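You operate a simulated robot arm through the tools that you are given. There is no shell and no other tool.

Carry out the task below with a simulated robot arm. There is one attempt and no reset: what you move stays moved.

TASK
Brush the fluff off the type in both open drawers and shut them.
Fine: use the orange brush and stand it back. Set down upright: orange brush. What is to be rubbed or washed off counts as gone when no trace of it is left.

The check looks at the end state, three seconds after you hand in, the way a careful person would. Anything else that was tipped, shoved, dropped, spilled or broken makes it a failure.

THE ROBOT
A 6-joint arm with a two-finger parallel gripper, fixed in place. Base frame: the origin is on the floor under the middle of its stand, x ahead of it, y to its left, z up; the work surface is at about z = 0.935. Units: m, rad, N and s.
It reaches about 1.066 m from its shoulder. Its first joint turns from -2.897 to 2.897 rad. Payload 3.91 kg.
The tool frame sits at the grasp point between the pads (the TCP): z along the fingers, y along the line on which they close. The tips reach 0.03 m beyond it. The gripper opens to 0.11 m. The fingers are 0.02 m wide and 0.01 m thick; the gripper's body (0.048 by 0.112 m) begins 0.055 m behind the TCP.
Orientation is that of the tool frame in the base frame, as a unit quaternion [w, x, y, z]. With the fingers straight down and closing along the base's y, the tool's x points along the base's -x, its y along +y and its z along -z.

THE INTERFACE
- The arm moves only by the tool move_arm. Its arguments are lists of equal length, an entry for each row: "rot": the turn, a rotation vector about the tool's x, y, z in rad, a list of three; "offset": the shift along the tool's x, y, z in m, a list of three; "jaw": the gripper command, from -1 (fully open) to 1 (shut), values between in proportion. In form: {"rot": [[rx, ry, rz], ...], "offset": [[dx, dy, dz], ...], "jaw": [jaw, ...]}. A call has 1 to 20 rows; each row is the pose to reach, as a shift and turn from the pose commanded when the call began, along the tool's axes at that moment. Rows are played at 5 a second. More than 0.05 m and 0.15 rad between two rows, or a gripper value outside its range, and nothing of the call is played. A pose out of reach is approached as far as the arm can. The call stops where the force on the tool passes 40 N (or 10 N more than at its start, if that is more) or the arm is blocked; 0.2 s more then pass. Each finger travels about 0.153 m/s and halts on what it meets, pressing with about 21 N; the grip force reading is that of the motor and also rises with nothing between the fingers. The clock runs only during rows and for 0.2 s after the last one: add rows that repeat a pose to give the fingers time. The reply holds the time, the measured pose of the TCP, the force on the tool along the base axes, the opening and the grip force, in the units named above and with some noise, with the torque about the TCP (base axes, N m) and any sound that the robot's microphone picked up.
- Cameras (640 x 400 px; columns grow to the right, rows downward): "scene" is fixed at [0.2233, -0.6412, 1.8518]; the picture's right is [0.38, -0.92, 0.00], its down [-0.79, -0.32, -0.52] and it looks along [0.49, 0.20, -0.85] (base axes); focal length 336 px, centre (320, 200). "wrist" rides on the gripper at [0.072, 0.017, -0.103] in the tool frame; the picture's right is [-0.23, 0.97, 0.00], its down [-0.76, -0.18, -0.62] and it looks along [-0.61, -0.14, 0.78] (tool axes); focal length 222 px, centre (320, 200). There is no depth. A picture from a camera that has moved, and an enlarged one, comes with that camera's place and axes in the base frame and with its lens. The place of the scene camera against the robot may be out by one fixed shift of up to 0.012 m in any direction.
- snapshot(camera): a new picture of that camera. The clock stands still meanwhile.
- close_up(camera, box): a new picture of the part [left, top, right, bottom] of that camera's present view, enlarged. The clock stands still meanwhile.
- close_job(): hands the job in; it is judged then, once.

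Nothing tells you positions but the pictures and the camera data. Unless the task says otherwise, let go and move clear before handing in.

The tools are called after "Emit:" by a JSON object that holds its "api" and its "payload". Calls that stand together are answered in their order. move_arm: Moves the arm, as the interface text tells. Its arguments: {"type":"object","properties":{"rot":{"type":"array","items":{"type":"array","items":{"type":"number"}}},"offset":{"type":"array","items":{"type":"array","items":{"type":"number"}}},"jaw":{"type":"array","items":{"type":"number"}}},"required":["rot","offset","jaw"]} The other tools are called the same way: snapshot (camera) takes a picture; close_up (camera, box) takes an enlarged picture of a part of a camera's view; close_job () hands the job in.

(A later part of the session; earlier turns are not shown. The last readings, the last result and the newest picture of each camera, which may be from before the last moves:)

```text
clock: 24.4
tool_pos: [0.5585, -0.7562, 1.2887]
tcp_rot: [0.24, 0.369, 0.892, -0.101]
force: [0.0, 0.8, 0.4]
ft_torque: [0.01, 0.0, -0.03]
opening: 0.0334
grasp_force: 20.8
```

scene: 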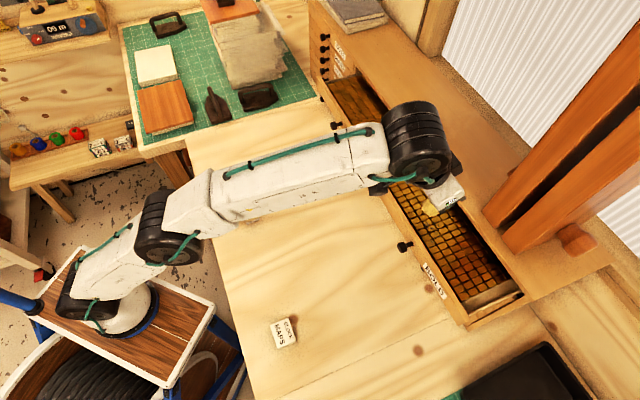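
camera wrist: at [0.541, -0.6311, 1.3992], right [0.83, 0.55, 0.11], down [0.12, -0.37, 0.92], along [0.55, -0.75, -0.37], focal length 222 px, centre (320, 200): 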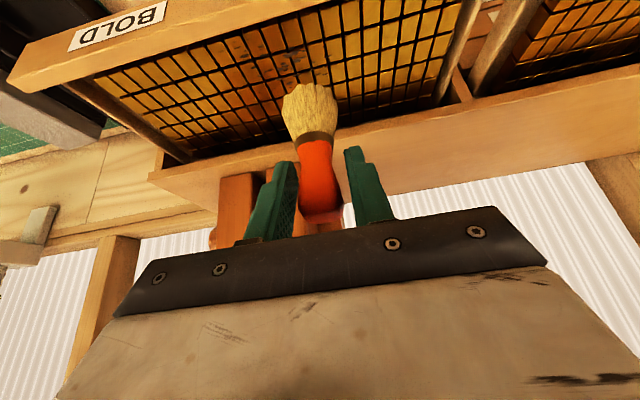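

No contact force yet, though by my estimate the bristles are at the type surface. I'll try one stroke along the patch at this height and see whether the fluff changes.

Emit:
{"api": "move_arm", "payload": {"rot": [[0, 0, 0], [0, 0, 0], [0, 0, 0], [0, 0, 0], [0, 0, 0], [0, 0, 0]], "offset": [[0, 0.02, 0], [0, 0.04, 0], [0, 0.06, 0], [0, 0.08, 0], [0, 0.1, 0], [0, 0.12, 0]], "jaw": [1, 1, 1, 1, 1, 1]}}

Emit:
{"api": "close_up", "payload": {"camera": "wrist", "box": [180, 0, 460, 175]}}

Emit:
{"api": "close_up", "payload": {"camera": "scene", "box": [400, 170, 520, 260]}}

```text
clock: 25.8
tool_pos: [0.6411, -0.6723, 1.2874]
tcp_rot: [0.241, 0.369, 0.892, -0.099]
force: [0.2, -0.5, -0.4]
ft_torque: [-0.04, 0.01, -0.01]
opening: 0.0333
grasp_force: 21.1
```

```text
2.29 times, centred on (320, 88) of wrist
camera zoom: at [0.5714, -0.5784, 1.341], right [0.83, 0.55, 0.11], down [0.12, -0.37, 0.92], along [0.55, -0.75, -0.37], focal length 508 px, centre (320, 457)
```

zoom: 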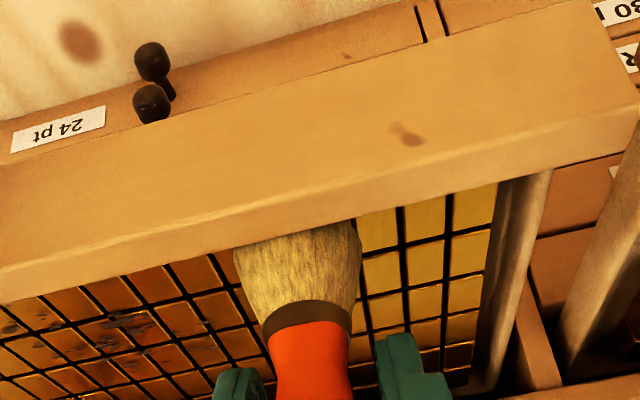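

```text
4.44 times, centred on (460, 215) of scene
camera zoom: at [0.2233, -0.6412, 1.8518], right [0.38, -0.92, 0.0], down [-0.79, -0.32, -0.52], along [0.49, 0.2, -0.85], focal length 1492 px, centre (-302, 133)
```

zoom: 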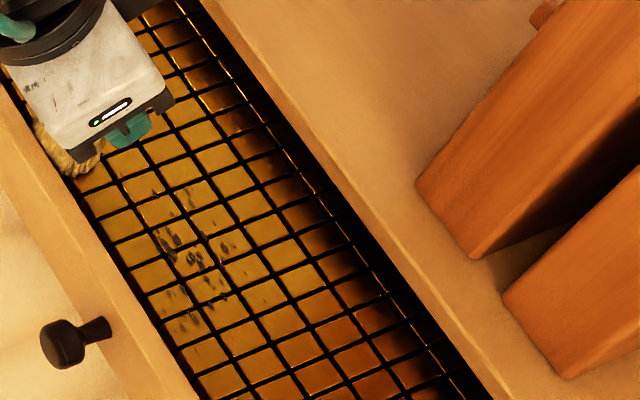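

The fluff is unchanged, so the bristles aren't touching yet. I'll lower further here in 1 mm rows until contact.

Emit:
{"api": "move_arm", "payload": {"rot": [[0, 0, 0], [0, 0, 0], [0, 0, 0], [0, 0, 0]], "offset": [[0.0005, 0, 0.0009], [0.001, 0, 0.0017], [0.0015, 0, 0.0026], [0.0015, 0, 0.0026]], "jaw": [1, 1, 1, 1]}}

```text
clock: 26.8
tool_pos: [0.6411, -0.6705, 1.2875]
tcp_rot: [0.241, 0.369, 0.892, -0.101]
force: [-0.3, -2.3, 11.8]
ft_torque: [-0.18, 0.05, -0.03]
opening: 0.0333
grasp_force: 21.3
```

Contact found: about 12 N at TCP z ≈ 1.2875. I'll ease off slightly and stroke back along the patch.

Emit:
{"api": "move_arm", "payload": {"rot": [[0, 0, 0], [0, 0, 0], [0, 0, 0], [0, 0, 0], [0, 0, 0], [0, 0, 0], [0, 0, 0], [0, 0, 0]], "offset": [[-0.0005, 0, -0.0009], [-0.0005, -0.02, -0.0009], [-0.0005, -0.04, -0.0009], [-0.0005, -0.06, -0.0009], [-0.0005, -0.08, -0.0009], [-0.0005, -0.1, -0.0009], [-0.0005, -0.12, -0.0009], [-0.0005, -0.12, -0.0009]], "jaw": [1, 1, 1, 1, 1, 1, 1, 1]}}

Emit:
{"api": "close_up", "payload": {"camera": "wrist", "box": [180, 0, 460, 175]}}

```text
clock: 28.6
tool_pos: [0.5568, -0.7549, 1.287]
tcp_rot: [0.24, 0.369, 0.892, -0.1]
force: [0.3, 0.3, 6.6]
ft_torque: [-0.06, 0.04, 0.03]
opening: 0.0333
grasp_force: 21.2
```

```text
2.29 times, centred on (320, 88) of wrist
camera zoom: at [0.4871, -0.6627, 1.34], right [0.83, 0.55, 0.11], down [0.12, -0.37, 0.92], along [0.55, -0.75, -0.37], focal length 508 px, centre (320, 457)
```

zoom: 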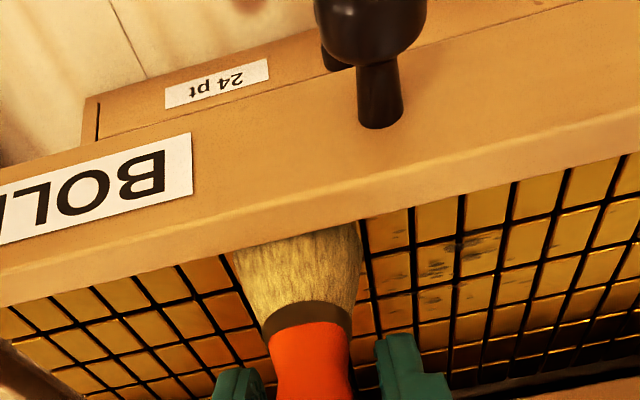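

The fluff is fading with pressure of about 6.6 N, so repeated strokes work. I'll run a raster of strokes, stepping gradually inward.

Emit:
{"api": "move_arm", "payload": {"rot": [[0, 0, 0], [0, 0, 0], [0, 0, 0], [0, 0, 0], [0, 0, 0], [0, 0, 0], [0, 0, 0], [0, 0, 0], [0, 0, 0], [0, 0, 0], [0, 0, 0], [0, 0, 0], [0, 0, 0], [0, 0, 0], [0, 0, 0], [0, 0, 0], [0, 0, 0], [0, 0, 0], [0, 0, 0], [0, 0, 0]], "offset": [[0, 0.0275, 0], [0, 0.055, 0], [0, 0.0825, 0], [0, 0.11, 0], [0, 0.0825, 0], [0, 0.055, 0], [0, 0.0275, 0], [0, 0, 0], [-0.0078, 0.0275, 0.0045], [-0.0078, 0.055, 0.0045], [-0.0078, 0.0825, 0.0045], [-0.0078, 0.11, 0.0045], [-0.0078, 0.0825, 0.0045], [-0.0078, 0.055, 0.0045], [-0.0078, 0.0275, 0.0045], [-0.0078, 0, 0.0045], [-0.0156, 0.0275, 0.009], [-0.0156, 0.055, 0.009], [-0.0156, 0.0825, 0.009], [-0.0156, 0.11, 0.009]], "jaw": [1, 1, 1, 1, 1, 1, 1, 1, 1, 1, 1, 1, 1, 1, 1, 1, 1, 1, 1, 1]}}

Emit:
{"api": "close_up", "payload": {"camera": "wrist", "box": [180, 0, 460, 175]}}

Emit:
{"api": "close_up", "payload": {"camera": "scene", "box": [400, 170, 520, 260]}}

```text
clock: 32.8
tool_pos: [0.6503, -0.691, 1.2861]
tcp_rot: [0.24, 0.369, 0.893, -0.098]
force: [0.3, 0.2, 8.2]
ft_torque: [-0.05, -0.17, 0.04]
opening: 0.0334
grasp_force: 21.2
```

```text
2.29 times, centred on (320, 88) of wrist
camera zoom: at [0.5797, -0.5978, 1.3384], right [0.83, 0.55, 0.11], down [0.12, -0.37, 0.92], along [0.55, -0.75, -0.37], focal length 508 px, centre (320, 457)
```

zoom: 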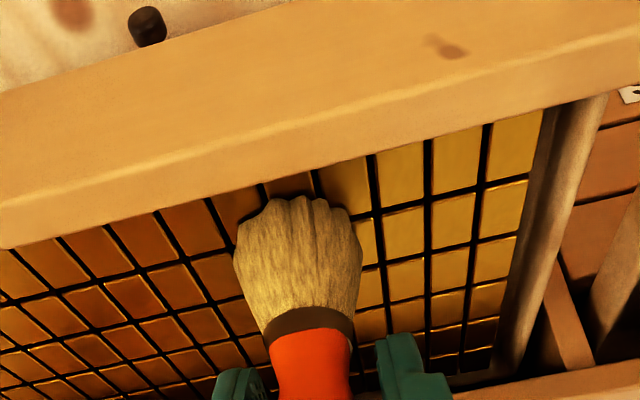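

```text
4.44 times, centred on (460, 215) of scene
camera zoom: at [0.2233, -0.6412, 1.8518], right [0.38, -0.92, 0.0], down [-0.79, -0.32, -0.52], along [0.49, 0.2, -0.85], focal length 1492 px, centre (-302, 133)
```

zoom: 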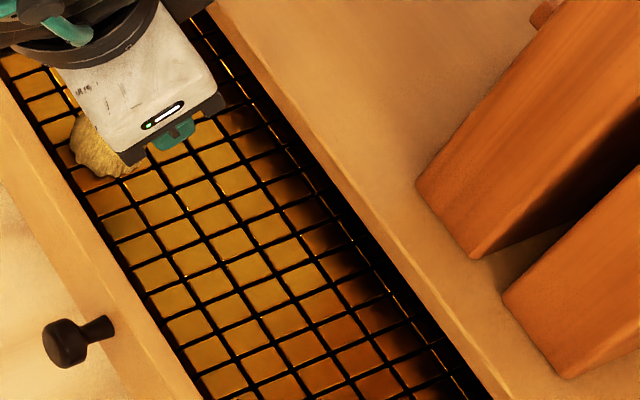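

BOLD looks clean now. I'll add some overlapping passes over a slightly larger area so that no faint trace remains.

Emit:
{"api": "move_arm", "payload": {"rot": [[0, 0, 0], [0, 0, 0], [0, 0, 0], [0, 0, 0], [0, 0, 0], [0, 0, 0], [0, 0, 0], [0, 0, 0], [0, 0, 0], [0, 0, 0], [0, 0, 0], [0, 0, 0], [0, 0, 0], [0, 0, 0], [0, 0, 0], [0, 0, 0], [0, 0, 0], [0, 0, 0], [0, 0, 0], [0, 0, 0]], "offset": [[0, -0.0275, 0], [0, -0.055, 0], [0, -0.0825, 0], [0, -0.11, 0], [0, -0.13, 0], [-0.0078, -0.1, 0.0045], [-0.0078, -0.07, 0.0045], [-0.0078, -0.04, 0.0045], [-0.0078, -0.01, 0.0045], [-0.0078, 0.01, 0.0045], [0.0091, -0.02, -0.0052], [0.0091, -0.05, -0.0052], [0.0091, -0.08, -0.0052], [0.0091, -0.11, -0.0052], [0.0091, -0.135, -0.0052], [0.0156, -0.11, -0.009], [0.0156, -0.08, -0.009], [0.0156, -0.05, -0.009], [0.0156, -0.02, -0.009], [0.0156, 0.005, -0.009]], "jaw": [1, 1, 1, 1, 1, 1, 1, 1, 1, 1, 1, 1, 1, 1, 1, 1, 1, 1, 1, 1]}}

Emit:
{"api": "close_up", "payload": {"camera": "wrist", "box": [180, 0, 460, 175]}}

Emit:
{"api": "close_up", "payload": {"camera": "scene", "box": [400, 170, 520, 260]}}

```text
clock: 37.0
tool_pos: [0.6385, -0.6756, 1.2861]
tcp_rot: [0.241, 0.369, 0.892, -0.099]
force: [-0.4, -0.5, -0.3]
ft_torque: [0.04, -0.03, 0.02]
opening: 0.0334
grasp_force: 21.4
```

```text
2.29 times, centred on (320, 88) of wrist
camera zoom: at [0.5693, -0.5828, 1.3396], right [0.83, 0.55, 0.11], down [0.12, -0.37, 0.92], along [0.55, -0.75, -0.37], focal length 508 px, centre (320, 457)
```

zoom: 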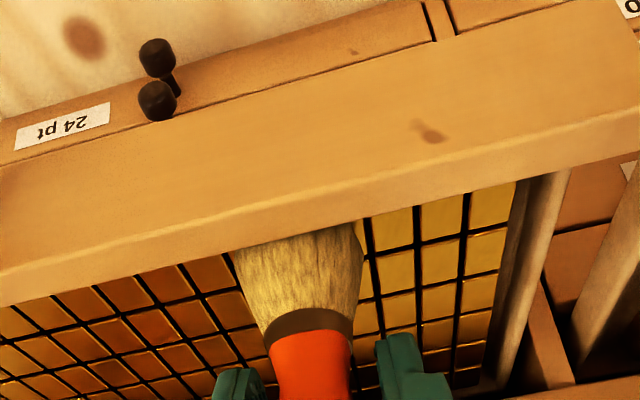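

```text
4.44 times, centred on (460, 215) of scene
camera zoom: at [0.2233, -0.6412, 1.8518], right [0.38, -0.92, 0.0], down [-0.79, -0.32, -0.52], along [0.49, 0.2, -0.85], focal length 1492 px, centre (-302, 133)
```

zoom: 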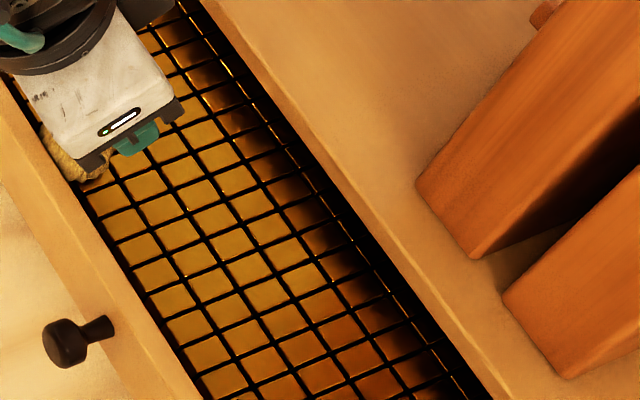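

BOLD looks clean. I'll lift, inspect it, and move across to the ITALIC drawer at a safe height.

Emit:
{"api": "move_arm", "payload": {"rot": [[0, 0, 0], [0, 0, 0], [0, 0, 0], [0, 0, 0], [0, 0, 0], [0, 0, 0], [0, 0, 0], [0, 0, 0]], "offset": [[-0.0138, 0, -0.0238], [-0.0275, 0, -0.0476], [-0.0275, 0.04, -0.0476], [-0.0275, 0.08, -0.0476], [-0.0275, 0.12, -0.0476], [-0.0275, 0.16, -0.0476], [-0.0275, 0.205, -0.0476], [-0.0275, 0.205, -0.0476]], "jaw": [1, 1, 1, 1, 1, 1, 1, 1]}}

Emit:
{"api": "snapshot", "payload": {"camera": "wrist"}}

Emit:
{"api": "close_up", "payload": {"camera": "scene", "box": [375, 150, 535, 330]}}

Emit:
{"api": "close_up", "payload": {"camera": "scene", "box": [410, 180, 490, 250]}}

```text
clock: 38.8
tool_pos: [0.7813, -0.5278, 1.3429]
tcp_rot: [0.24, 0.369, 0.892, -0.1]
force: [-1.0, -0.1, -1.5]
ft_torque: [-0.01, -0.02, 0.0]
opening: 0.0334
grasp_force: 21.0
```

```text
taken
camera wrist: at [0.7134, -0.4345, 1.3958], right [0.83, 0.55, 0.11], down [0.12, -0.37, 0.92], along [0.55, -0.75, -0.37], focal length 222 px, centre (320, 200)
```

wrist: 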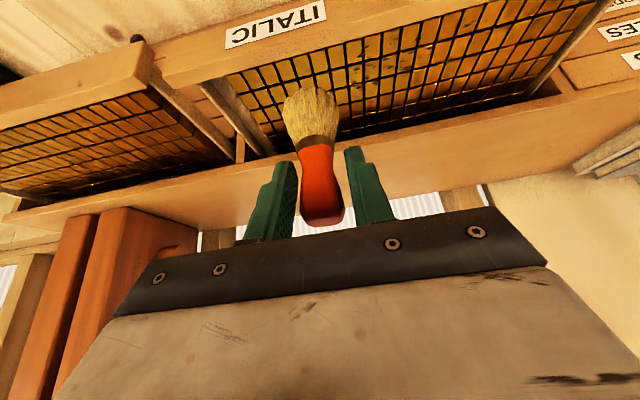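

```text
2.22 times, centred on (455, 240) of scene
camera zoom: at [0.2233, -0.6412, 1.8518], right [0.38, -0.92, 0.0], down [-0.79, -0.32, -0.52], along [0.49, 0.2, -0.85], focal length 746 px, centre (20, 111)
```

zoom: 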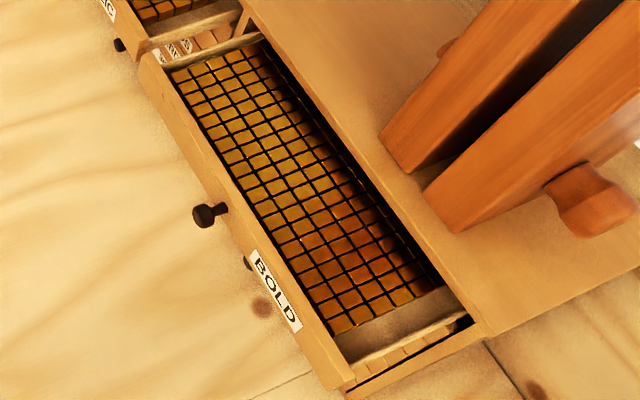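

```text
5.71 times, centred on (450, 215) of scene
camera zoom: at [0.2233, -0.6412, 1.8518], right [0.38, -0.92, 0.0], down [-0.79, -0.32, -0.52], along [0.49, 0.2, -0.85], focal length 1918 px, centre (-423, 114)
```

zoom: 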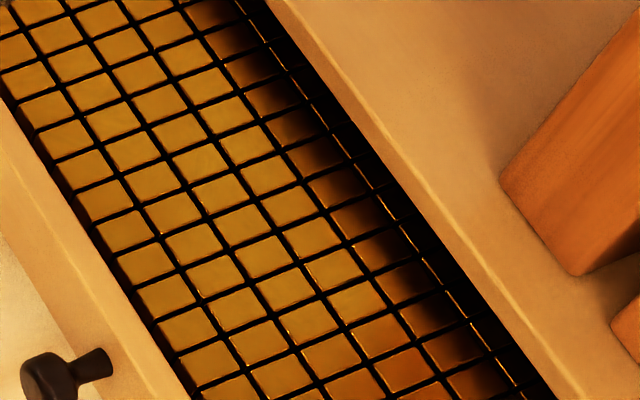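

Emit:
{"api": "close_up", "payload": {"camera": "wrist", "box": [0, 60, 240, 200]}}

Emit:
{"api": "close_up", "payload": {"camera": "wrist", "box": [230, 0, 510, 175]}}

```text
2.67 times, centred on (120, 130) of wrist
camera zoom: at [0.7134, -0.4345, 1.3958], right [0.83, 0.55, 0.11], down [0.12, -0.37, 0.92], along [0.55, -0.75, -0.37], focal length 592 px, centre (853, 387)
```

zoom: 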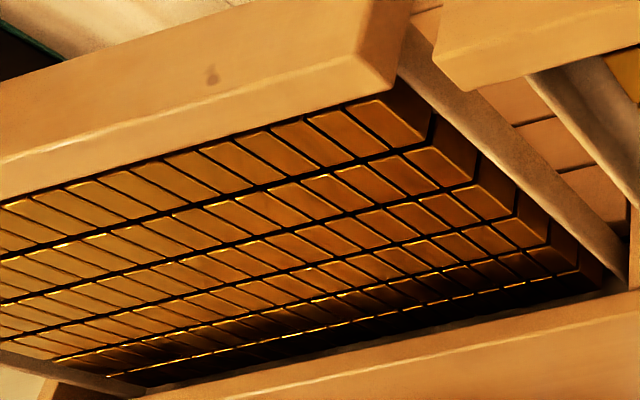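

```text
2.29 times, centred on (370, 88) of wrist
camera zoom: at [0.7134, -0.4345, 1.3958], right [0.83, 0.55, 0.11], down [0.12, -0.37, 0.92], along [0.55, -0.75, -0.37], focal length 508 px, centre (206, 457)
```

zoom: 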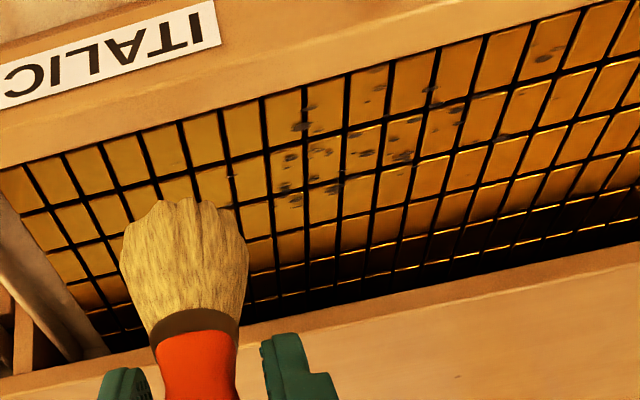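

BOLD is clean. Now the ITALIC drawer: I'm hovering at the left end of its fluff; lowering to find contact.

Emit:
{"api": "move_arm", "payload": {"rot": [[0, 0, 0], [0, 0, 0], [0, 0, 0], [0, 0, 0], [0, 0, 0], [0, 0, 0]], "offset": [[0.013, 0, 0.0225], [0.0255, 0, 0.0442], [0.0265, 0, 0.0459], [0.0275, 0, 0.0476], [0.0282, 0, 0.0489], [0.0282, 0, 0.0489]], "jaw": [1, 1, 1, 1, 1, 1]}}

Emit:
{"api": "close_up", "payload": {"camera": "wrist", "box": [180, 0, 460, 175]}}

```text
clock: 40.2
tool_pos: [0.7834, -0.529, 1.2878]
tcp_rot: [0.243, 0.367, 0.892, -0.1]
force: [4.6, 2.5, 26.1]
ft_torque: [0.28, 0.04, -0.05]
opening: 0.0334
grasp_force: 20.7
```

```text
2.29 times, centred on (320, 88) of wrist
camera zoom: at [0.7137, -0.4358, 1.3398], right [0.83, 0.55, 0.11], down [0.12, -0.37, 0.92], along [0.55, -0.75, -0.37], focal length 508 px, centre (320, 457)
```

zoom: 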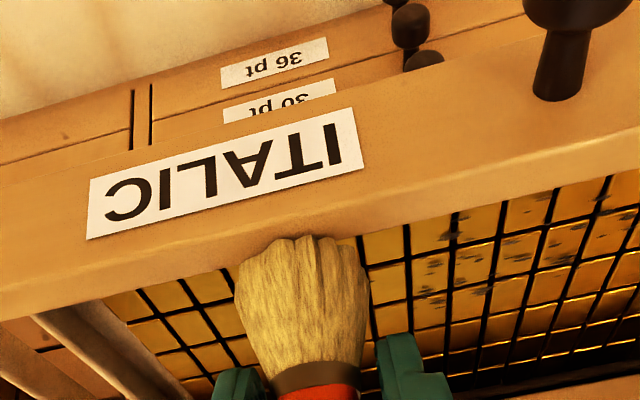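

The bristles have caught the ITALIC panel's top edge (this drawer is open slightly less). I'll lift right away and check how the brush sits in the grip.

Emit:
{"api": "move_arm", "payload": {"rot": [[0, 0, 0], [0, 0, 0], [0, 0, 0], [0, 0, 0]], "offset": [[-0.01, 0, -0.0173], [-0.02, 0, -0.0346], [-0.0275, 0, -0.0476], [-0.0275, 0, -0.0476]], "jaw": [1, 1, 1, 1]}}

Emit:
{"api": "close_up", "payload": {"camera": "wrist", "box": [180, 0, 460, 175]}}

Emit:
{"api": "snapshot", "payload": {"camera": "wrist"}}

Emit:
{"api": "snapshot", "payload": {"camera": "scene"}}

```text
clock: 41.2
tool_pos: [0.7842, -0.5283, 1.3397]
tcp_rot: [0.24, 0.368, 0.893, -0.099]
force: [-0.1, 0.4, 0.0]
ft_torque: [-0.03, 0.03, 0.0]
opening: 0.0337
grasp_force: 21.4
```

```text
2.29 times, centred on (320, 88) of wrist
camera zoom: at [0.7144, -0.4365, 1.3931], right [0.83, 0.55, 0.11], down [0.12, -0.37, 0.92], along [0.55, -0.75, -0.37], focal length 508 px, centre (320, 457)
```

zoom: 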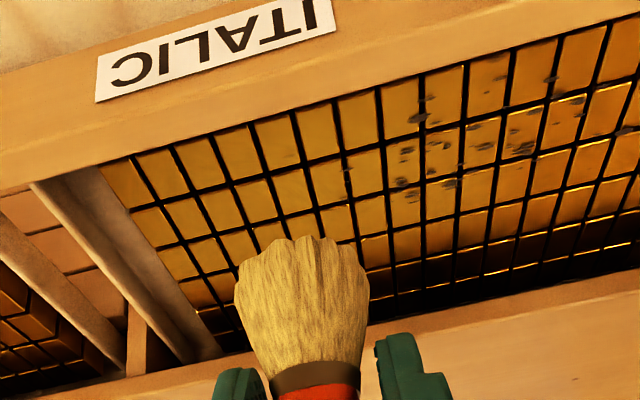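

```text
taken
camera wrist: at [0.7144, -0.4365, 1.3931], right [0.83, 0.55, 0.11], down [0.12, -0.37, 0.92], along [0.55, -0.75, -0.37], focal length 222 px, centre (320, 200)
```

wrist: 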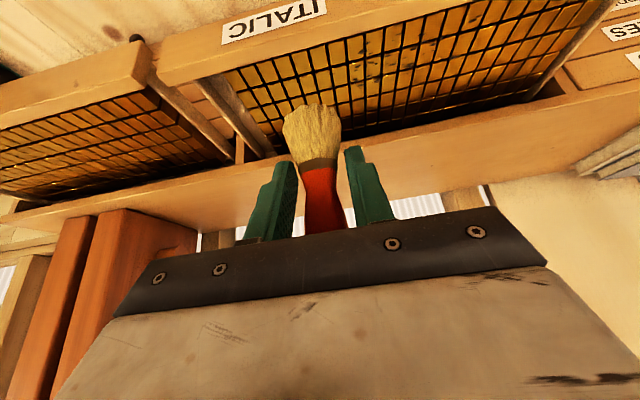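

```text
taken
```

scene: 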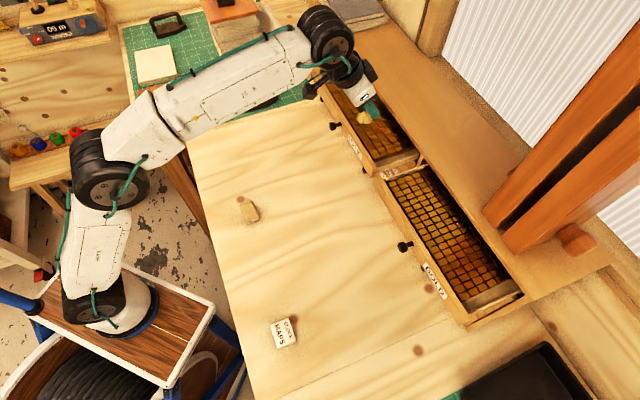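

The brush slid about 17 mm up in the grip but is still upright; clearances remain fine. I'll shift 8 mm inward, away from the panel, and come down again carefully, checking before contact.

Emit:
{"api": "move_arm", "payload": {"rot": [[0, 0, 0], [0, 0, 0], [0, 0, 0], [0, 0, 0]], "offset": [[-0.0069, 0.004, 0.004], [0.0081, 0.004, 0.03], [0.0206, 0.004, 0.0516], [0.0206, 0.004, 0.0516]], "jaw": [1, 1, 1, 1]}}

Emit:
{"api": "close_up", "payload": {"camera": "wrist", "box": [180, 0, 460, 175]}}

Emit:
{"api": "close_up", "payload": {"camera": "scene", "box": [320, 70, 440, 170]}}

```text
clock: 42.2
tool_pos: [0.7923, -0.5344, 1.2855]
tcp_rot: [0.24, 0.368, 0.892, -0.1]
force: [-0.2, 0.0, -0.5]
ft_torque: [0.04, 0.01, 0.02]
opening: 0.0334
grasp_force: 21.1
```

```text
2.29 times, centred on (320, 88) of wrist
camera zoom: at [0.7227, -0.4409, 1.3378], right [0.83, 0.55, 0.11], down [0.12, -0.37, 0.92], along [0.55, -0.75, -0.37], focal length 508 px, centre (320, 457)
```

zoom: 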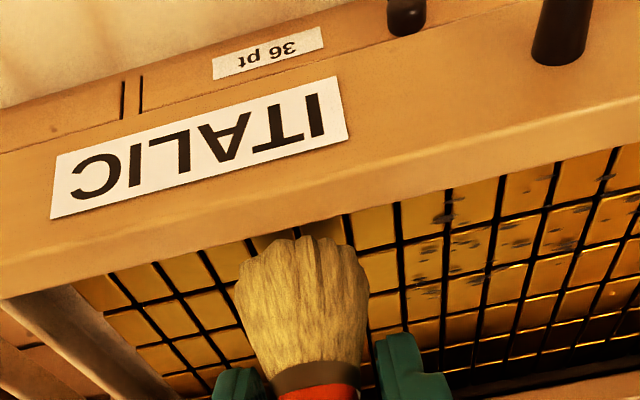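

```text
4.00 times, centred on (380, 120) of scene
camera zoom: at [0.2233, -0.6412, 1.8518], right [0.38, -0.92, 0.0], down [-0.79, -0.32, -0.52], along [0.49, 0.2, -0.85], focal length 1343 px, centre (80, 520)
```

zoom: 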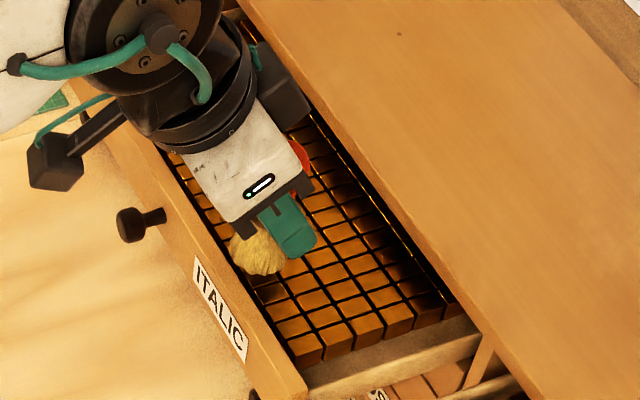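

Emit:
{"api": "close_up", "payload": {"camera": "scene", "box": [360, 95, 420, 145]}}

Emit:
{"api": "close_up", "payload": {"camera": "wrist", "box": [270, 80, 370, 240]}}

```text
8.00 times, centred on (390, 120) of scene
camera zoom: at [0.2233, -0.6412, 1.8518], right [0.38, -0.92, 0.0], down [-0.79, -0.32, -0.52], along [0.49, 0.2, -0.85], focal length 2686 px, centre (-240, 840)
```

zoom: 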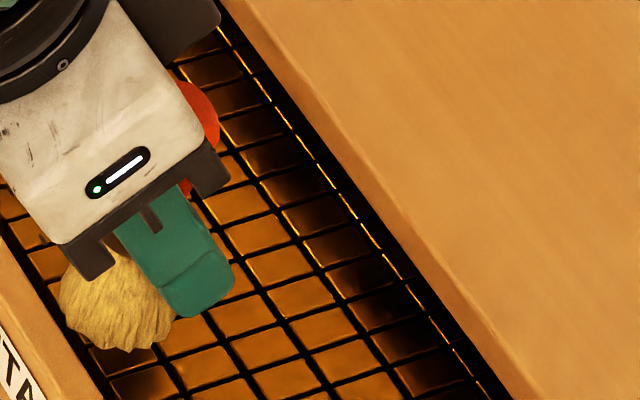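

```text
2.50 times, centred on (320, 160) of wrist
camera zoom: at [0.7227, -0.4409, 1.3378], right [0.83, 0.55, 0.11], down [0.12, -0.37, 0.92], along [0.55, -0.75, -0.37], focal length 555 px, centre (320, 300)
```

zoom: 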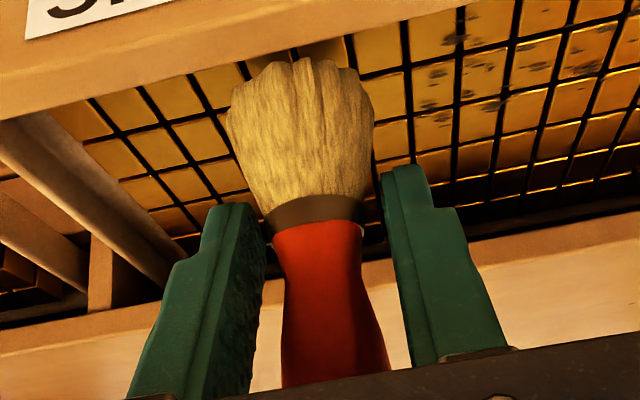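

The brush is still nearly upright and now clears the panel by several millimetres. I'll shift 2 mm further inward and lower toward contact (expected at TCP z ≈ 1.271).

Emit:
{"api": "move_arm", "payload": {"rot": [[0, 0, 0], [0, 0, 0], [0, 0, 0], [0, 0, 0]], "offset": [[-0.0017, 0, 0.001], [0.0008, 0, 0.0053], [0.0033, 0, 0.0097], [0.0033, 0, 0.0097]], "jaw": [1, 1, 1, 1]}}

Emit:
{"api": "close_up", "payload": {"camera": "wrist", "box": [180, 0, 460, 175]}}

```text
clock: 43.2
tool_pos: [0.7942, -0.5346, 1.275]
tcp_rot: [0.24, 0.368, 0.893, -0.1]
force: [0.4, -0.1, -1.2]
ft_torque: [0.03, 0.01, 0.01]
opening: 0.0333
grasp_force: 21.3
```

```text
2.29 times, centred on (320, 88) of wrist
camera zoom: at [0.7246, -0.4414, 1.3276], right [0.83, 0.55, 0.11], down [0.12, -0.37, 0.92], along [0.55, -0.75, -0.37], focal length 508 px, centre (320, 457)
```

zoom: 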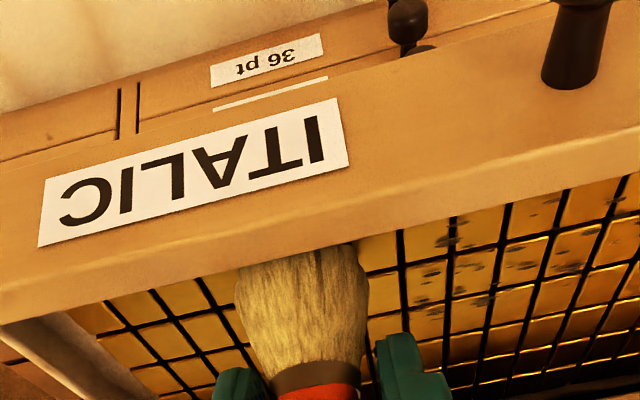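

Emit:
{"api": "move_arm", "payload": {"rot": [[0, 0, 0], [0, 0, 0], [0, 0, 0]], "offset": [[0.0005, 0, 0.0009], [0.00125, 0, 0.0022], [0.00125, 0, 0.0022]], "jaw": [1, 1, 1]}}

```text
clock: 44.0
tool_pos: [0.794, -0.5336, 1.2736]
tcp_rot: [0.242, 0.368, 0.892, -0.1]
force: [-0.2, -0.4, 6.9]
ft_torque: [-0.06, -0.14, -0.01]
opening: 0.0335
grasp_force: 21.0
```

Contact at 6.9 N. Running strokes along the ITALIC patch.

Emit:
{"api": "move_arm", "payload": {"rot": [[0, 0, 0], [0, 0, 0], [0, 0, 0], [0, 0, 0], [0, 0, 0], [0, 0, 0], [0, 0, 0], [0, 0, 0], [0, 0, 0], [0, 0, 0], [0, 0, 0], [0, 0, 0], [0, 0, 0], [0, 0, 0], [0, 0, 0], [0, 0, 0], [0, 0, 0], [0, 0, 0], [0, 0, 0], [0, 0, 0]], "offset": [[0, 0.03, 0], [0, 0.06, 0], [0, 0.09, 0], [0, 0.12, 0], [0, 0.148, 0], [0, 0.12, 0], [0, 0.09, 0], [0, 0.06, 0], [0, 0.03, 0], [0, 0, 0], [-0.0069, 0.03, 0.004], [-0.0069, 0.06, 0.004], [-0.0069, 0.09, 0.004], [-0.0069, 0.12, 0.004], [-0.0069, 0.148, 0.004], [-0.0069, 0.12, 0.004], [-0.0069, 0.09, 0.004], [-0.0069, 0.06, 0.004], [-0.0069, 0.03, 0.004], [-0.0069, 0, 0.004]], "jaw": [1, 1, 1, 1, 1, 1, 1, 1, 1, 1, 1, 1, 1, 1, 1, 1, 1, 1, 1, 1]}}

Emit:
{"api": "close_up", "payload": {"camera": "wrist", "box": [180, 0, 460, 175]}}

Emit:
{"api": "close_up", "payload": {"camera": "scene", "box": [320, 70, 440, 170]}}

```text
clock: 48.2
tool_pos: [0.7981, -0.5404, 1.273]
tcp_rot: [0.241, 0.369, 0.892, -0.101]
force: [2.1, 2.7, 18.2]
ft_torque: [-0.14, -0.32, 0.01]
opening: 0.0336
grasp_force: 21.4
```

```text
2.29 times, centred on (320, 88) of wrist
camera zoom: at [0.7278, -0.4472, 1.3261], right [0.83, 0.55, 0.11], down [0.12, -0.37, 0.92], along [0.55, -0.75, -0.37], focal length 508 px, centre (320, 457)
```

zoom: 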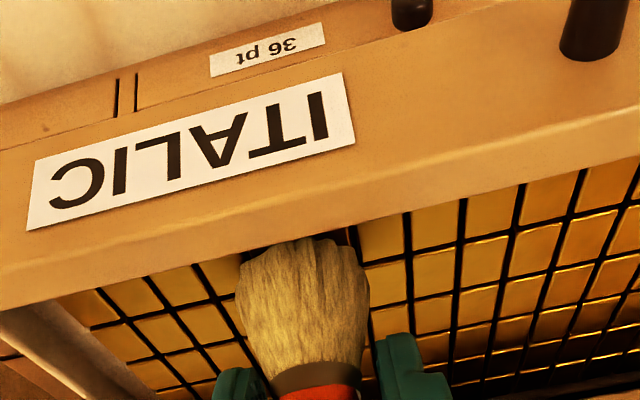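

```text
4.00 times, centred on (380, 120) of scene
camera zoom: at [0.2233, -0.6412, 1.8518], right [0.38, -0.92, 0.0], down [-0.79, -0.32, -0.52], along [0.49, 0.2, -0.85], focal length 1343 px, centre (80, 520)
```

zoom: 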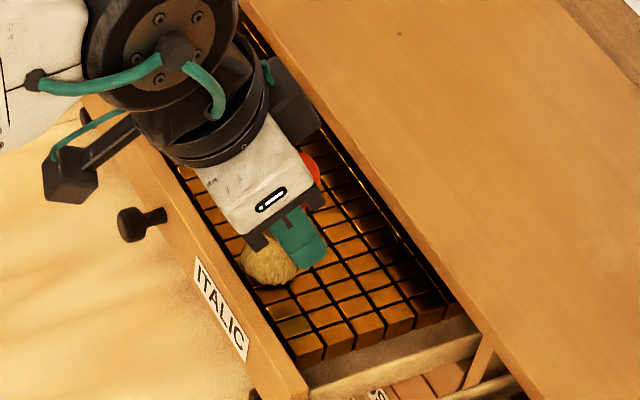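

ITALIC already looks clear in the visible part. The force has risen to 18 N, so I'll ease up by 2 mm and run the deeper passes.

Emit:
{"api": "move_arm", "payload": {"rot": [[0, 0, 0], [0, 0, 0], [0, 0, 0], [0, 0, 0], [0, 0, 0], [0, 0, 0], [0, 0, 0], [0, 0, 0], [0, 0, 0], [0, 0, 0], [0, 0, 0], [0, 0, 0], [0, 0, 0], [0, 0, 0], [0, 0, 0], [0, 0, 0], [0, 0, 0]], "offset": [[-0.001, 0, -0.0017], [-0.0079, 0.03, 0.0023], [-0.0079, 0.06, 0.0023], [-0.0079, 0.09, 0.0023], [-0.0079, 0.12, 0.0023], [-0.0079, 0.148, 0.0023], [-0.0079, 0.12, 0.0023], [-0.0079, 0.09, 0.0023], [-0.0079, 0.06, 0.0023], [-0.0079, 0.03, 0.0023], [-0.0079, 0.005, 0.0023], [-0.0123, 0.03, 0.0048], [-0.0123, 0.06, 0.0048], [-0.0123, 0.09, 0.0048], [-0.0123, 0.12, 0.0048], [-0.0123, 0.148, 0.0048], [-0.0123, 0.148, 0.0048]], "jaw": [1, 1, 1, 1, 1, 1, 1, 1, 1, 1, 1, 1, 1, 1, 1, 1, 1]}}

Emit:
{"api": "close_up", "payload": {"camera": "wrist", "box": [120, 0, 400, 175]}}

Emit:
{"api": "close_up", "payload": {"camera": "scene", "box": [320, 70, 440, 170]}}

```text
clock: 51.8
tool_pos: [0.9133, -0.4428, 1.2736]
tcp_rot: [0.241, 0.369, 0.892, -0.1]
force: [0.3, 0.5, -1.4]
ft_torque: [0.03, -0.02, -0.02]
opening: 0.0334
grasp_force: 20.9
```

```text
2.29 times, centred on (260, 88) of wrist
camera zoom: at [0.843, -0.3497, 1.3271], right [0.83, 0.55, 0.11], down [0.12, -0.37, 0.92], along [0.55, -0.75, -0.37], focal length 508 px, centre (457, 457)
```

zoom: 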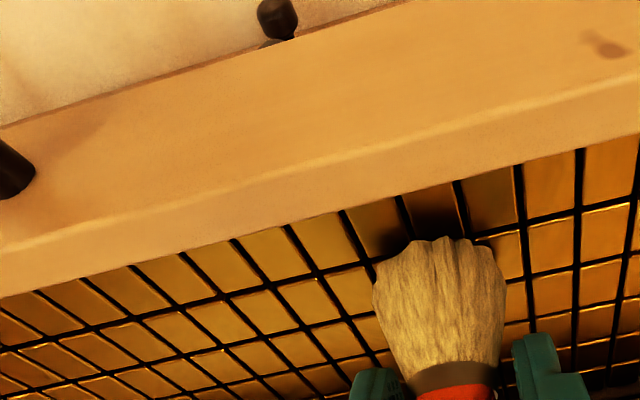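

```text
4.00 times, centred on (380, 120) of scene
camera zoom: at [0.2233, -0.6412, 1.8518], right [0.38, -0.92, 0.0], down [-0.79, -0.32, -0.52], along [0.49, 0.2, -0.85], focal length 1343 px, centre (80, 520)
```

zoom: 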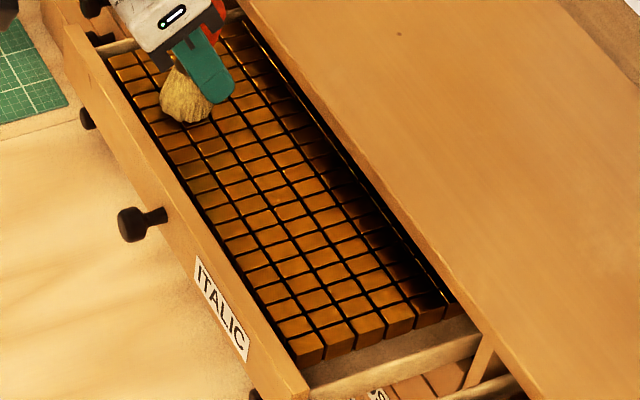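

Emit:
{"api": "close_up", "payload": {"camera": "scene", "box": [345, 85, 415, 145]}}

Emit:
{"api": "close_up", "payload": {"camera": "wrist", "box": [100, 70, 300, 180]}}

```text
6.67 times, centred on (380, 115) of scene
camera zoom: at [0.2233, -0.6412, 1.8518], right [0.38, -0.92, 0.0], down [-0.79, -0.32, -0.52], along [0.49, 0.2, -0.85], focal length 2238 px, centre (-80, 767)
```

zoom: 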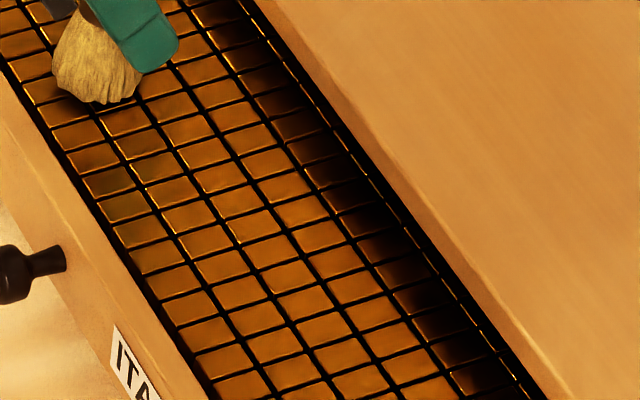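

```text
3.20 times, centred on (200, 125) of wrist
camera zoom: at [0.843, -0.3497, 1.3271], right [0.83, 0.55, 0.11], down [0.12, -0.37, 0.92], along [0.55, -0.75, -0.37], focal length 711 px, centre (704, 440)
```

zoom: 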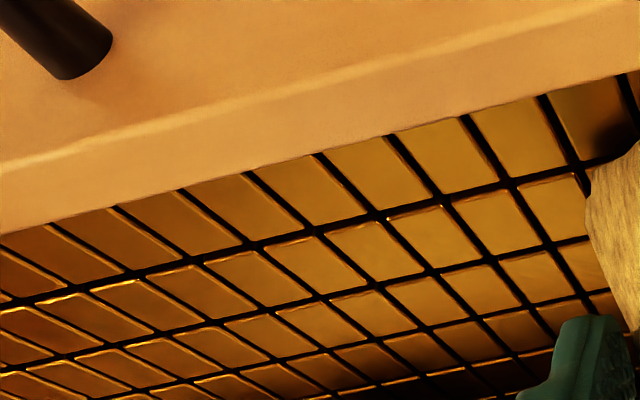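

Both patches look clean. For thoroughness I'll make a few more light passes over ITALIC before lifting off.

Emit:
{"api": "move_arm", "payload": {"rot": [[0, 0, 0], [0, 0, 0], [0, 0, 0], [0, 0, 0], [0, 0, 0], [0, 0, 0], [0, 0, 0], [0, 0, 0], [0, 0, 0], [0, 0, 0], [0, 0, 0], [0, 0, 0], [0, 0, 0], [0, 0, 0], [0, 0, 0], [0, 0, 0]], "offset": [[0.0008, 0, 0.0013], [0.0008, -0.03, 0.0013], [0.0008, -0.06, 0.0013], [0.0008, -0.09, 0.0013], [0.0008, -0.12, 0.0013], [0.0008, -0.148, 0.0013], [0.0094, -0.12, -0.0037], [0.0094, -0.09, -0.0037], [0.0094, -0.06, -0.0037], [0.0094, -0.03, -0.0037], [0.0094, 0, -0.0037], [0.0163, -0.03, -0.0077], [0.0163, -0.06, -0.0077], [0.0163, -0.09, -0.0077], [0.0163, -0.12, -0.0077], [0.0163, -0.148, -0.0077]], "jaw": [1, 1, 1, 1, 1, 1, 1, 1, 1, 1, 1, 1, 1, 1, 1, 1]}}

Emit:
{"api": "close_up", "payload": {"camera": "wrist", "box": [180, 0, 520, 220]}}

Emit:
{"api": "close_up", "payload": {"camera": "scene", "box": [320, 70, 440, 170]}}

```text
clock: 55.2
tool_pos: [0.7944, -0.5379, 1.273]
tcp_rot: [0.241, 0.368, 0.892, -0.1]
force: [1.6, 2.0, 17.1]
ft_torque: [-0.1, -0.3, 0.08]
opening: 0.0332
grasp_force: 20.9
```

```text
1.82 times, centred on (350, 110) of wrist
camera zoom: at [0.7241, -0.4439, 1.326], right [0.83, 0.55, 0.11], down [0.12, -0.37, 0.92], along [0.55, -0.75, -0.37], focal length 404 px, centre (266, 364)
```

zoom: 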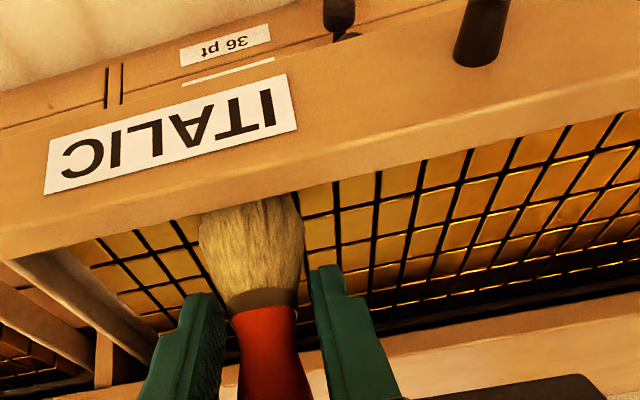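

```text
4.00 times, centred on (380, 120) of scene
camera zoom: at [0.2233, -0.6412, 1.8518], right [0.38, -0.92, 0.0], down [-0.79, -0.32, -0.52], along [0.49, 0.2, -0.85], focal length 1343 px, centre (80, 520)
```

zoom: 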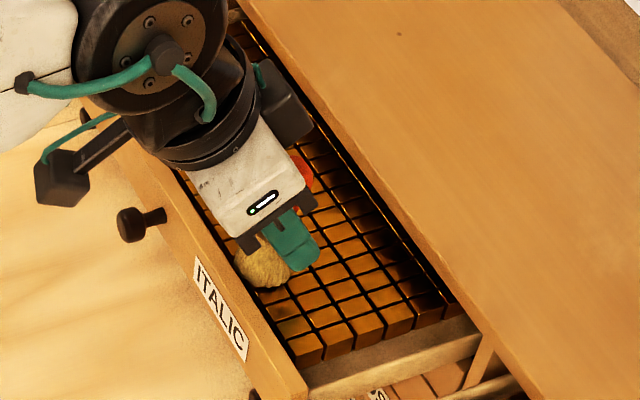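

Lifting off now and inspecting ITALIC from above.

Emit:
{"api": "move_arm", "payload": {"rot": [[0, 0, 0], [0, 0, 0], [0, 0, 0], [0, 0, 0], [0, 0, 0]], "offset": [[-0.0108, 0, -0.0188], [-0.0217, 0, -0.0375], [-0.0325, 0, -0.0563], [-0.0325, -0.04, -0.0563], [-0.0325, -0.04, -0.0563]], "jaw": [1, 1, 1, 1, 1]}}

Emit:
{"api": "close_up", "payload": {"camera": "wrist", "box": [300, 0, 600, 160]}}

Emit:
{"api": "close_up", "payload": {"camera": "scene", "box": [325, 75, 405, 135]}}

Emit:
{"api": "close_up", "payload": {"camera": "wrist", "box": [400, 20, 520, 120]}}

```text
clock: 56.4
tool_pos: [0.767, -0.5647, 1.3385]
tcp_rot: [0.24, 0.368, 0.893, -0.1]
force: [0.7, 0.1, -0.5]
ft_torque: [0.01, 0.0, 0.03]
opening: 0.0335
grasp_force: 21.0
```

```text
2.13 times, centred on (450, 80) of wrist
camera zoom: at [0.698, -0.4717, 1.3912], right [0.83, 0.55, 0.11], down [0.12, -0.37, 0.92], along [0.55, -0.75, -0.37], focal length 474 px, centre (43, 456)
```

zoom: 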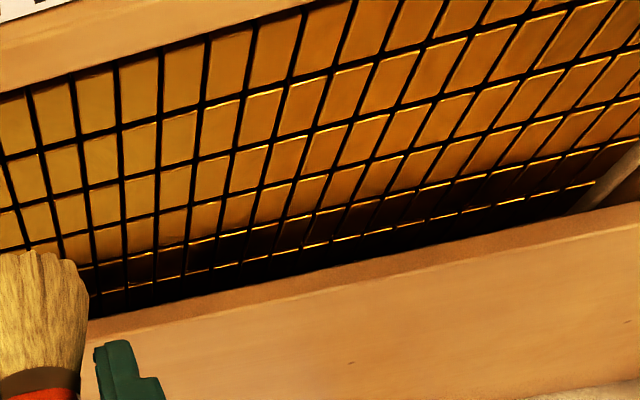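

```text
6.67 times, centred on (365, 105) of scene
camera zoom: at [0.2233, -0.6412, 1.8518], right [0.38, -0.92, 0.0], down [-0.79, -0.32, -0.52], along [0.49, 0.2, -0.85], focal length 2238 px, centre (20, 833)
```

zoom: 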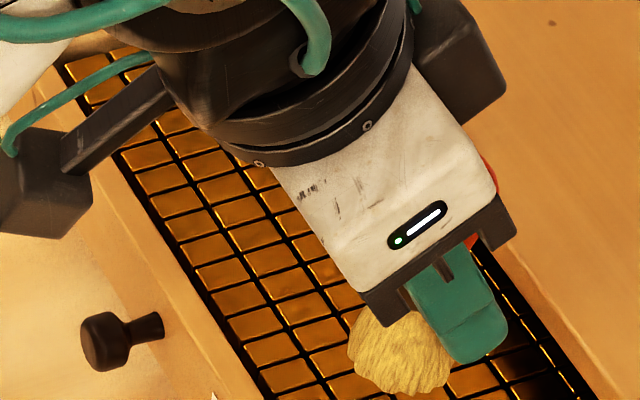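

```text
4.00 times, centred on (460, 70) of wrist
camera zoom: at [0.698, -0.4717, 1.3912], right [0.83, 0.55, 0.11], down [0.12, -0.37, 0.92], along [0.55, -0.75, -0.37], focal length 888 px, centre (-240, 720)
```

zoom: 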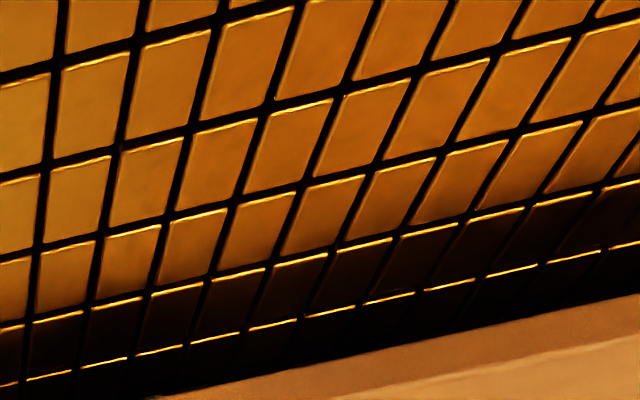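

ITALIC is clean. I'll pass back over BOLD for a final close inspection before putting the brush away.

Emit:
{"api": "move_arm", "payload": {"rot": [[0, 0, 0], [0, 0, 0], [0, 0, 0], [0, 0, 0], [0, 0, 0], [0, 0, 0], [0, 0, 0], [0, 0, 0]], "offset": [[0, -0.04, 0], [0, -0.08, 0], [0, -0.12, 0], [0, -0.16, 0], [0, -0.2, 0], [0, -0.24, 0], [0, -0.28, 0], [0, -0.28, 0]], "jaw": [1, 1, 1, 1, 1, 1, 1, 1]}}

Emit:
{"api": "close_up", "payload": {"camera": "wrist", "box": [300, 0, 540, 130]}}

Emit:
{"api": "close_up", "payload": {"camera": "scene", "box": [325, 75, 405, 135]}}

Emit:
{"api": "close_up", "payload": {"camera": "wrist", "box": [320, 20, 420, 100]}}

```text
clock: 58.2
tool_pos: [0.5693, -0.7592, 1.3364]
tcp_rot: [0.24, 0.369, 0.892, -0.101]
force: [-1.1, 1.0, -0.6]
ft_torque: [0.01, -0.01, 0.0]
opening: 0.0332
grasp_force: 20.5
out of reach, approached as far as the arm can: row 7, 8
```

```text
2.67 times, centred on (420, 65) of wrist
camera zoom: at [0.5007, -0.6664, 1.3888], right [0.83, 0.55, 0.11], down [0.12, -0.37, 0.92], along [0.55, -0.75, -0.37], focal length 592 px, centre (53, 560)
```

zoom: 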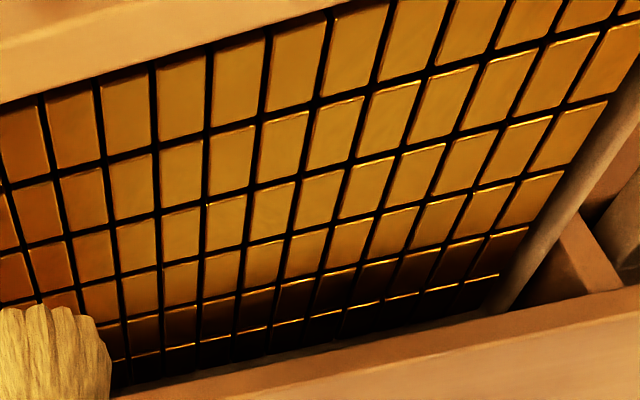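

```text
6.67 times, centred on (365, 105) of scene
camera zoom: at [0.2233, -0.6412, 1.8518], right [0.38, -0.92, 0.0], down [-0.79, -0.32, -0.52], along [0.49, 0.2, -0.85], focal length 2238 px, centre (20, 833)
```

zoom: 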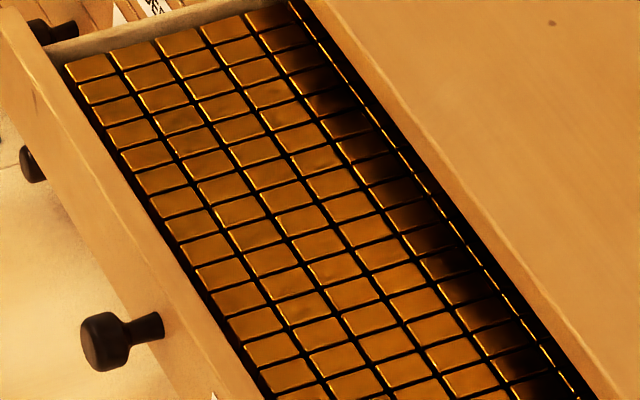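

```text
5.00 times, centred on (370, 60) of wrist
camera zoom: at [0.5007, -0.6664, 1.3888], right [0.83, 0.55, 0.11], down [0.12, -0.37, 0.92], along [0.55, -0.75, -0.37], focal length 1111 px, centre (70, 900)
```

zoom: 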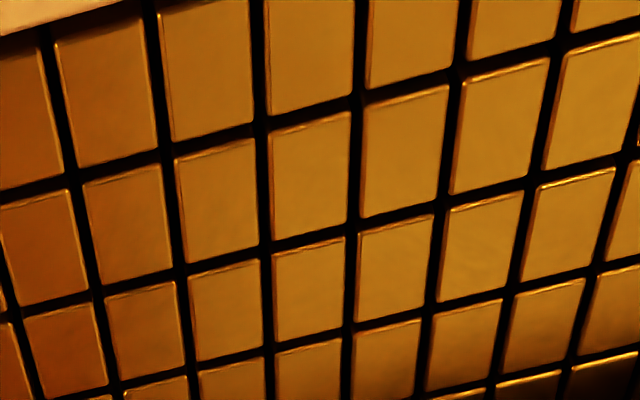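

Emit:
{"api": "close_up", "payload": {"camera": "scene", "box": [335, 80, 375, 110]}}

Emit:
{"api": "close_up", "payload": {"camera": "scene", "box": [350, 100, 390, 130]}}

Emit:
{"api": "close_up", "payload": {"camera": "wrist", "box": [220, 0, 340, 110]}}

```text
13.33 times, centred on (355, 95) of scene
camera zoom: at [0.2233, -0.6412, 1.8518], right [0.38, -0.92, 0.0], down [-0.79, -0.32, -0.52], along [0.49, 0.2, -0.85], focal length 4476 px, centre (-147, 1600)
```

zoom: 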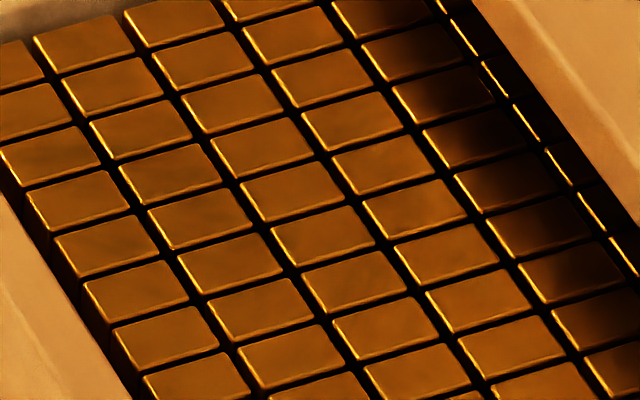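

```text
13.33 times, centred on (370, 115) of scene
camera zoom: at [0.2233, -0.6412, 1.8518], right [0.38, -0.92, 0.0], down [-0.79, -0.32, -0.52], along [0.49, 0.2, -0.85], focal length 4476 px, centre (-347, 1333)
```

zoom: 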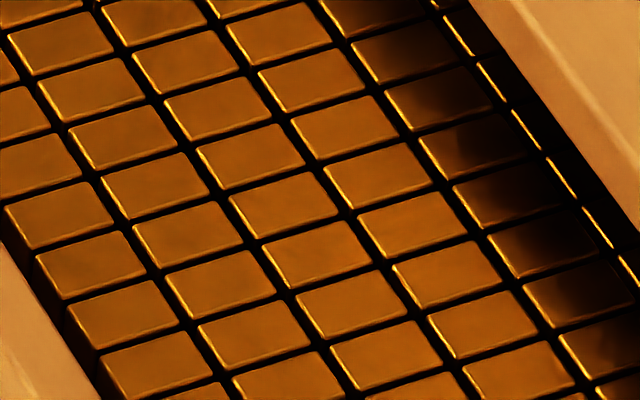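

```text
3.64 times, centred on (280, 55) of wrist
camera zoom: at [0.5007, -0.6664, 1.3888], right [0.83, 0.55, 0.11], down [0.12, -0.37, 0.92], along [0.55, -0.75, -0.37], focal length 808 px, centre (466, 727)
```

zoom: 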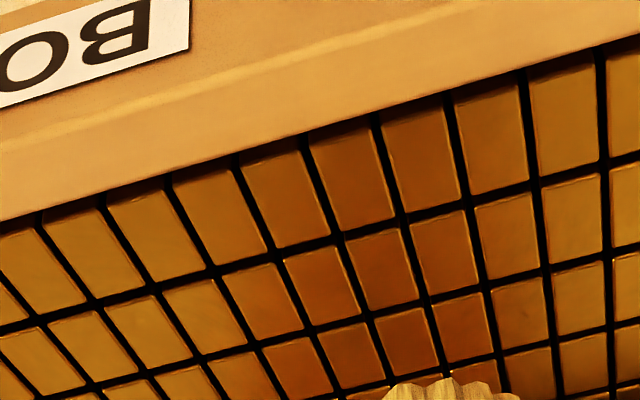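

Both drawers are clean. Now I'll return the brush to its original spot at about (0.5015, -0.4035), traveling high and stopping above the bench first.

Emit:
{"api": "move_arm", "payload": {"rot": [[0, 0, 0], [0, 0, 0], [0, 0, 0], [0, 0, 0], [0, 0, 0], [0, 0, 0], [0, 0, 0], [0, 0, 0], [0, 0, 0], [0, 0, 0], [0, 0, 0], [0, 0, 0], [0, 0, 0], [0, 0, 0], [0, 0, 0], [0, 0, 0], [0, 0, 0]], "offset": [[0.0319, 0.0255, -0.0197], [0.0637, 0.0509, -0.0394], [0.0956, 0.0764, -0.0591], [0.1274, 0.1018, -0.0788], [0.1593, 0.1273, -0.0985], [0.1911, 0.1527, -0.1182], [0.223, 0.1782, -0.1379], [0.2548, 0.2036, -0.1576], [0.2773, 0.2036, -0.1186], [0.2999, 0.2036, -0.0796], [0.3224, 0.2036, -0.0406], [0.3449, 0.2036, -0.0016], [0.3674, 0.2036, 0.0375], [0.39, 0.2036, 0.0765], [0.4125, 0.2036, 0.1155], [0.4125, 0.2036, 0.1155], [0.4125, 0.2036, 0.1155]], "jaw": [1, 1, 1, 1, 1, 1, 1, 1, 1, 1, 1, 1, 1, 1, 1, 1, 1]}}

Emit:
{"api": "close_up", "payload": {"camera": "wrist", "box": [160, 50, 480, 250]}}

Emit:
{"api": "close_up", "payload": {"camera": "scene", "box": [220, 200, 340, 300]}}

```text
clock: 61.8
tool_pos: [0.5021, -0.4056, 1.0256]
tcp_rot: [0.241, 0.368, 0.892, -0.1]
force: [0.5, 0.1, -0.4]
ft_torque: [-0.01, -0.01, -0.02]
opening: 0.0333
grasp_force: 21.1
```

```text
2.00 times, centred on (320, 150) of wrist
camera zoom: at [0.4325, -0.3131, 1.079], right [0.83, 0.55, 0.11], down [0.12, -0.37, 0.92], along [0.55, -0.75, -0.37], focal length 444 px, centre (320, 300)
```

zoom: 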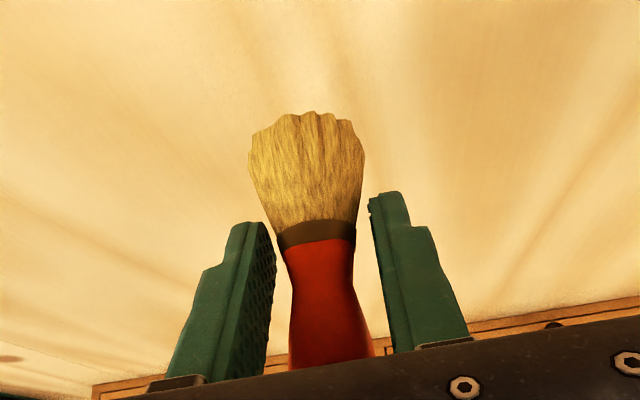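

```text
4.00 times, centred on (280, 250) of scene
camera zoom: at [0.2233, -0.6412, 1.8518], right [0.38, -0.92, 0.0], down [-0.79, -0.32, -0.52], along [0.49, 0.2, -0.85], focal length 1343 px, centre (480, 0)
```

zoom: 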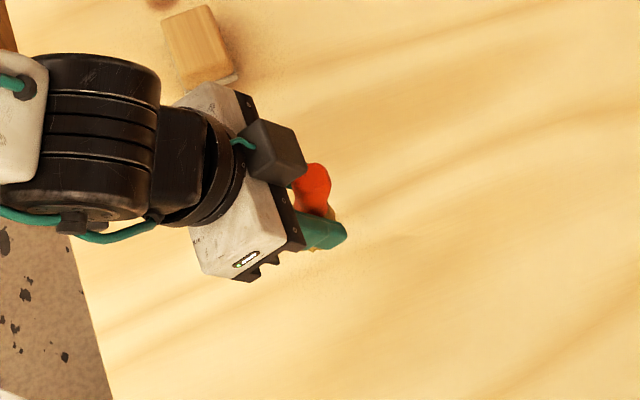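

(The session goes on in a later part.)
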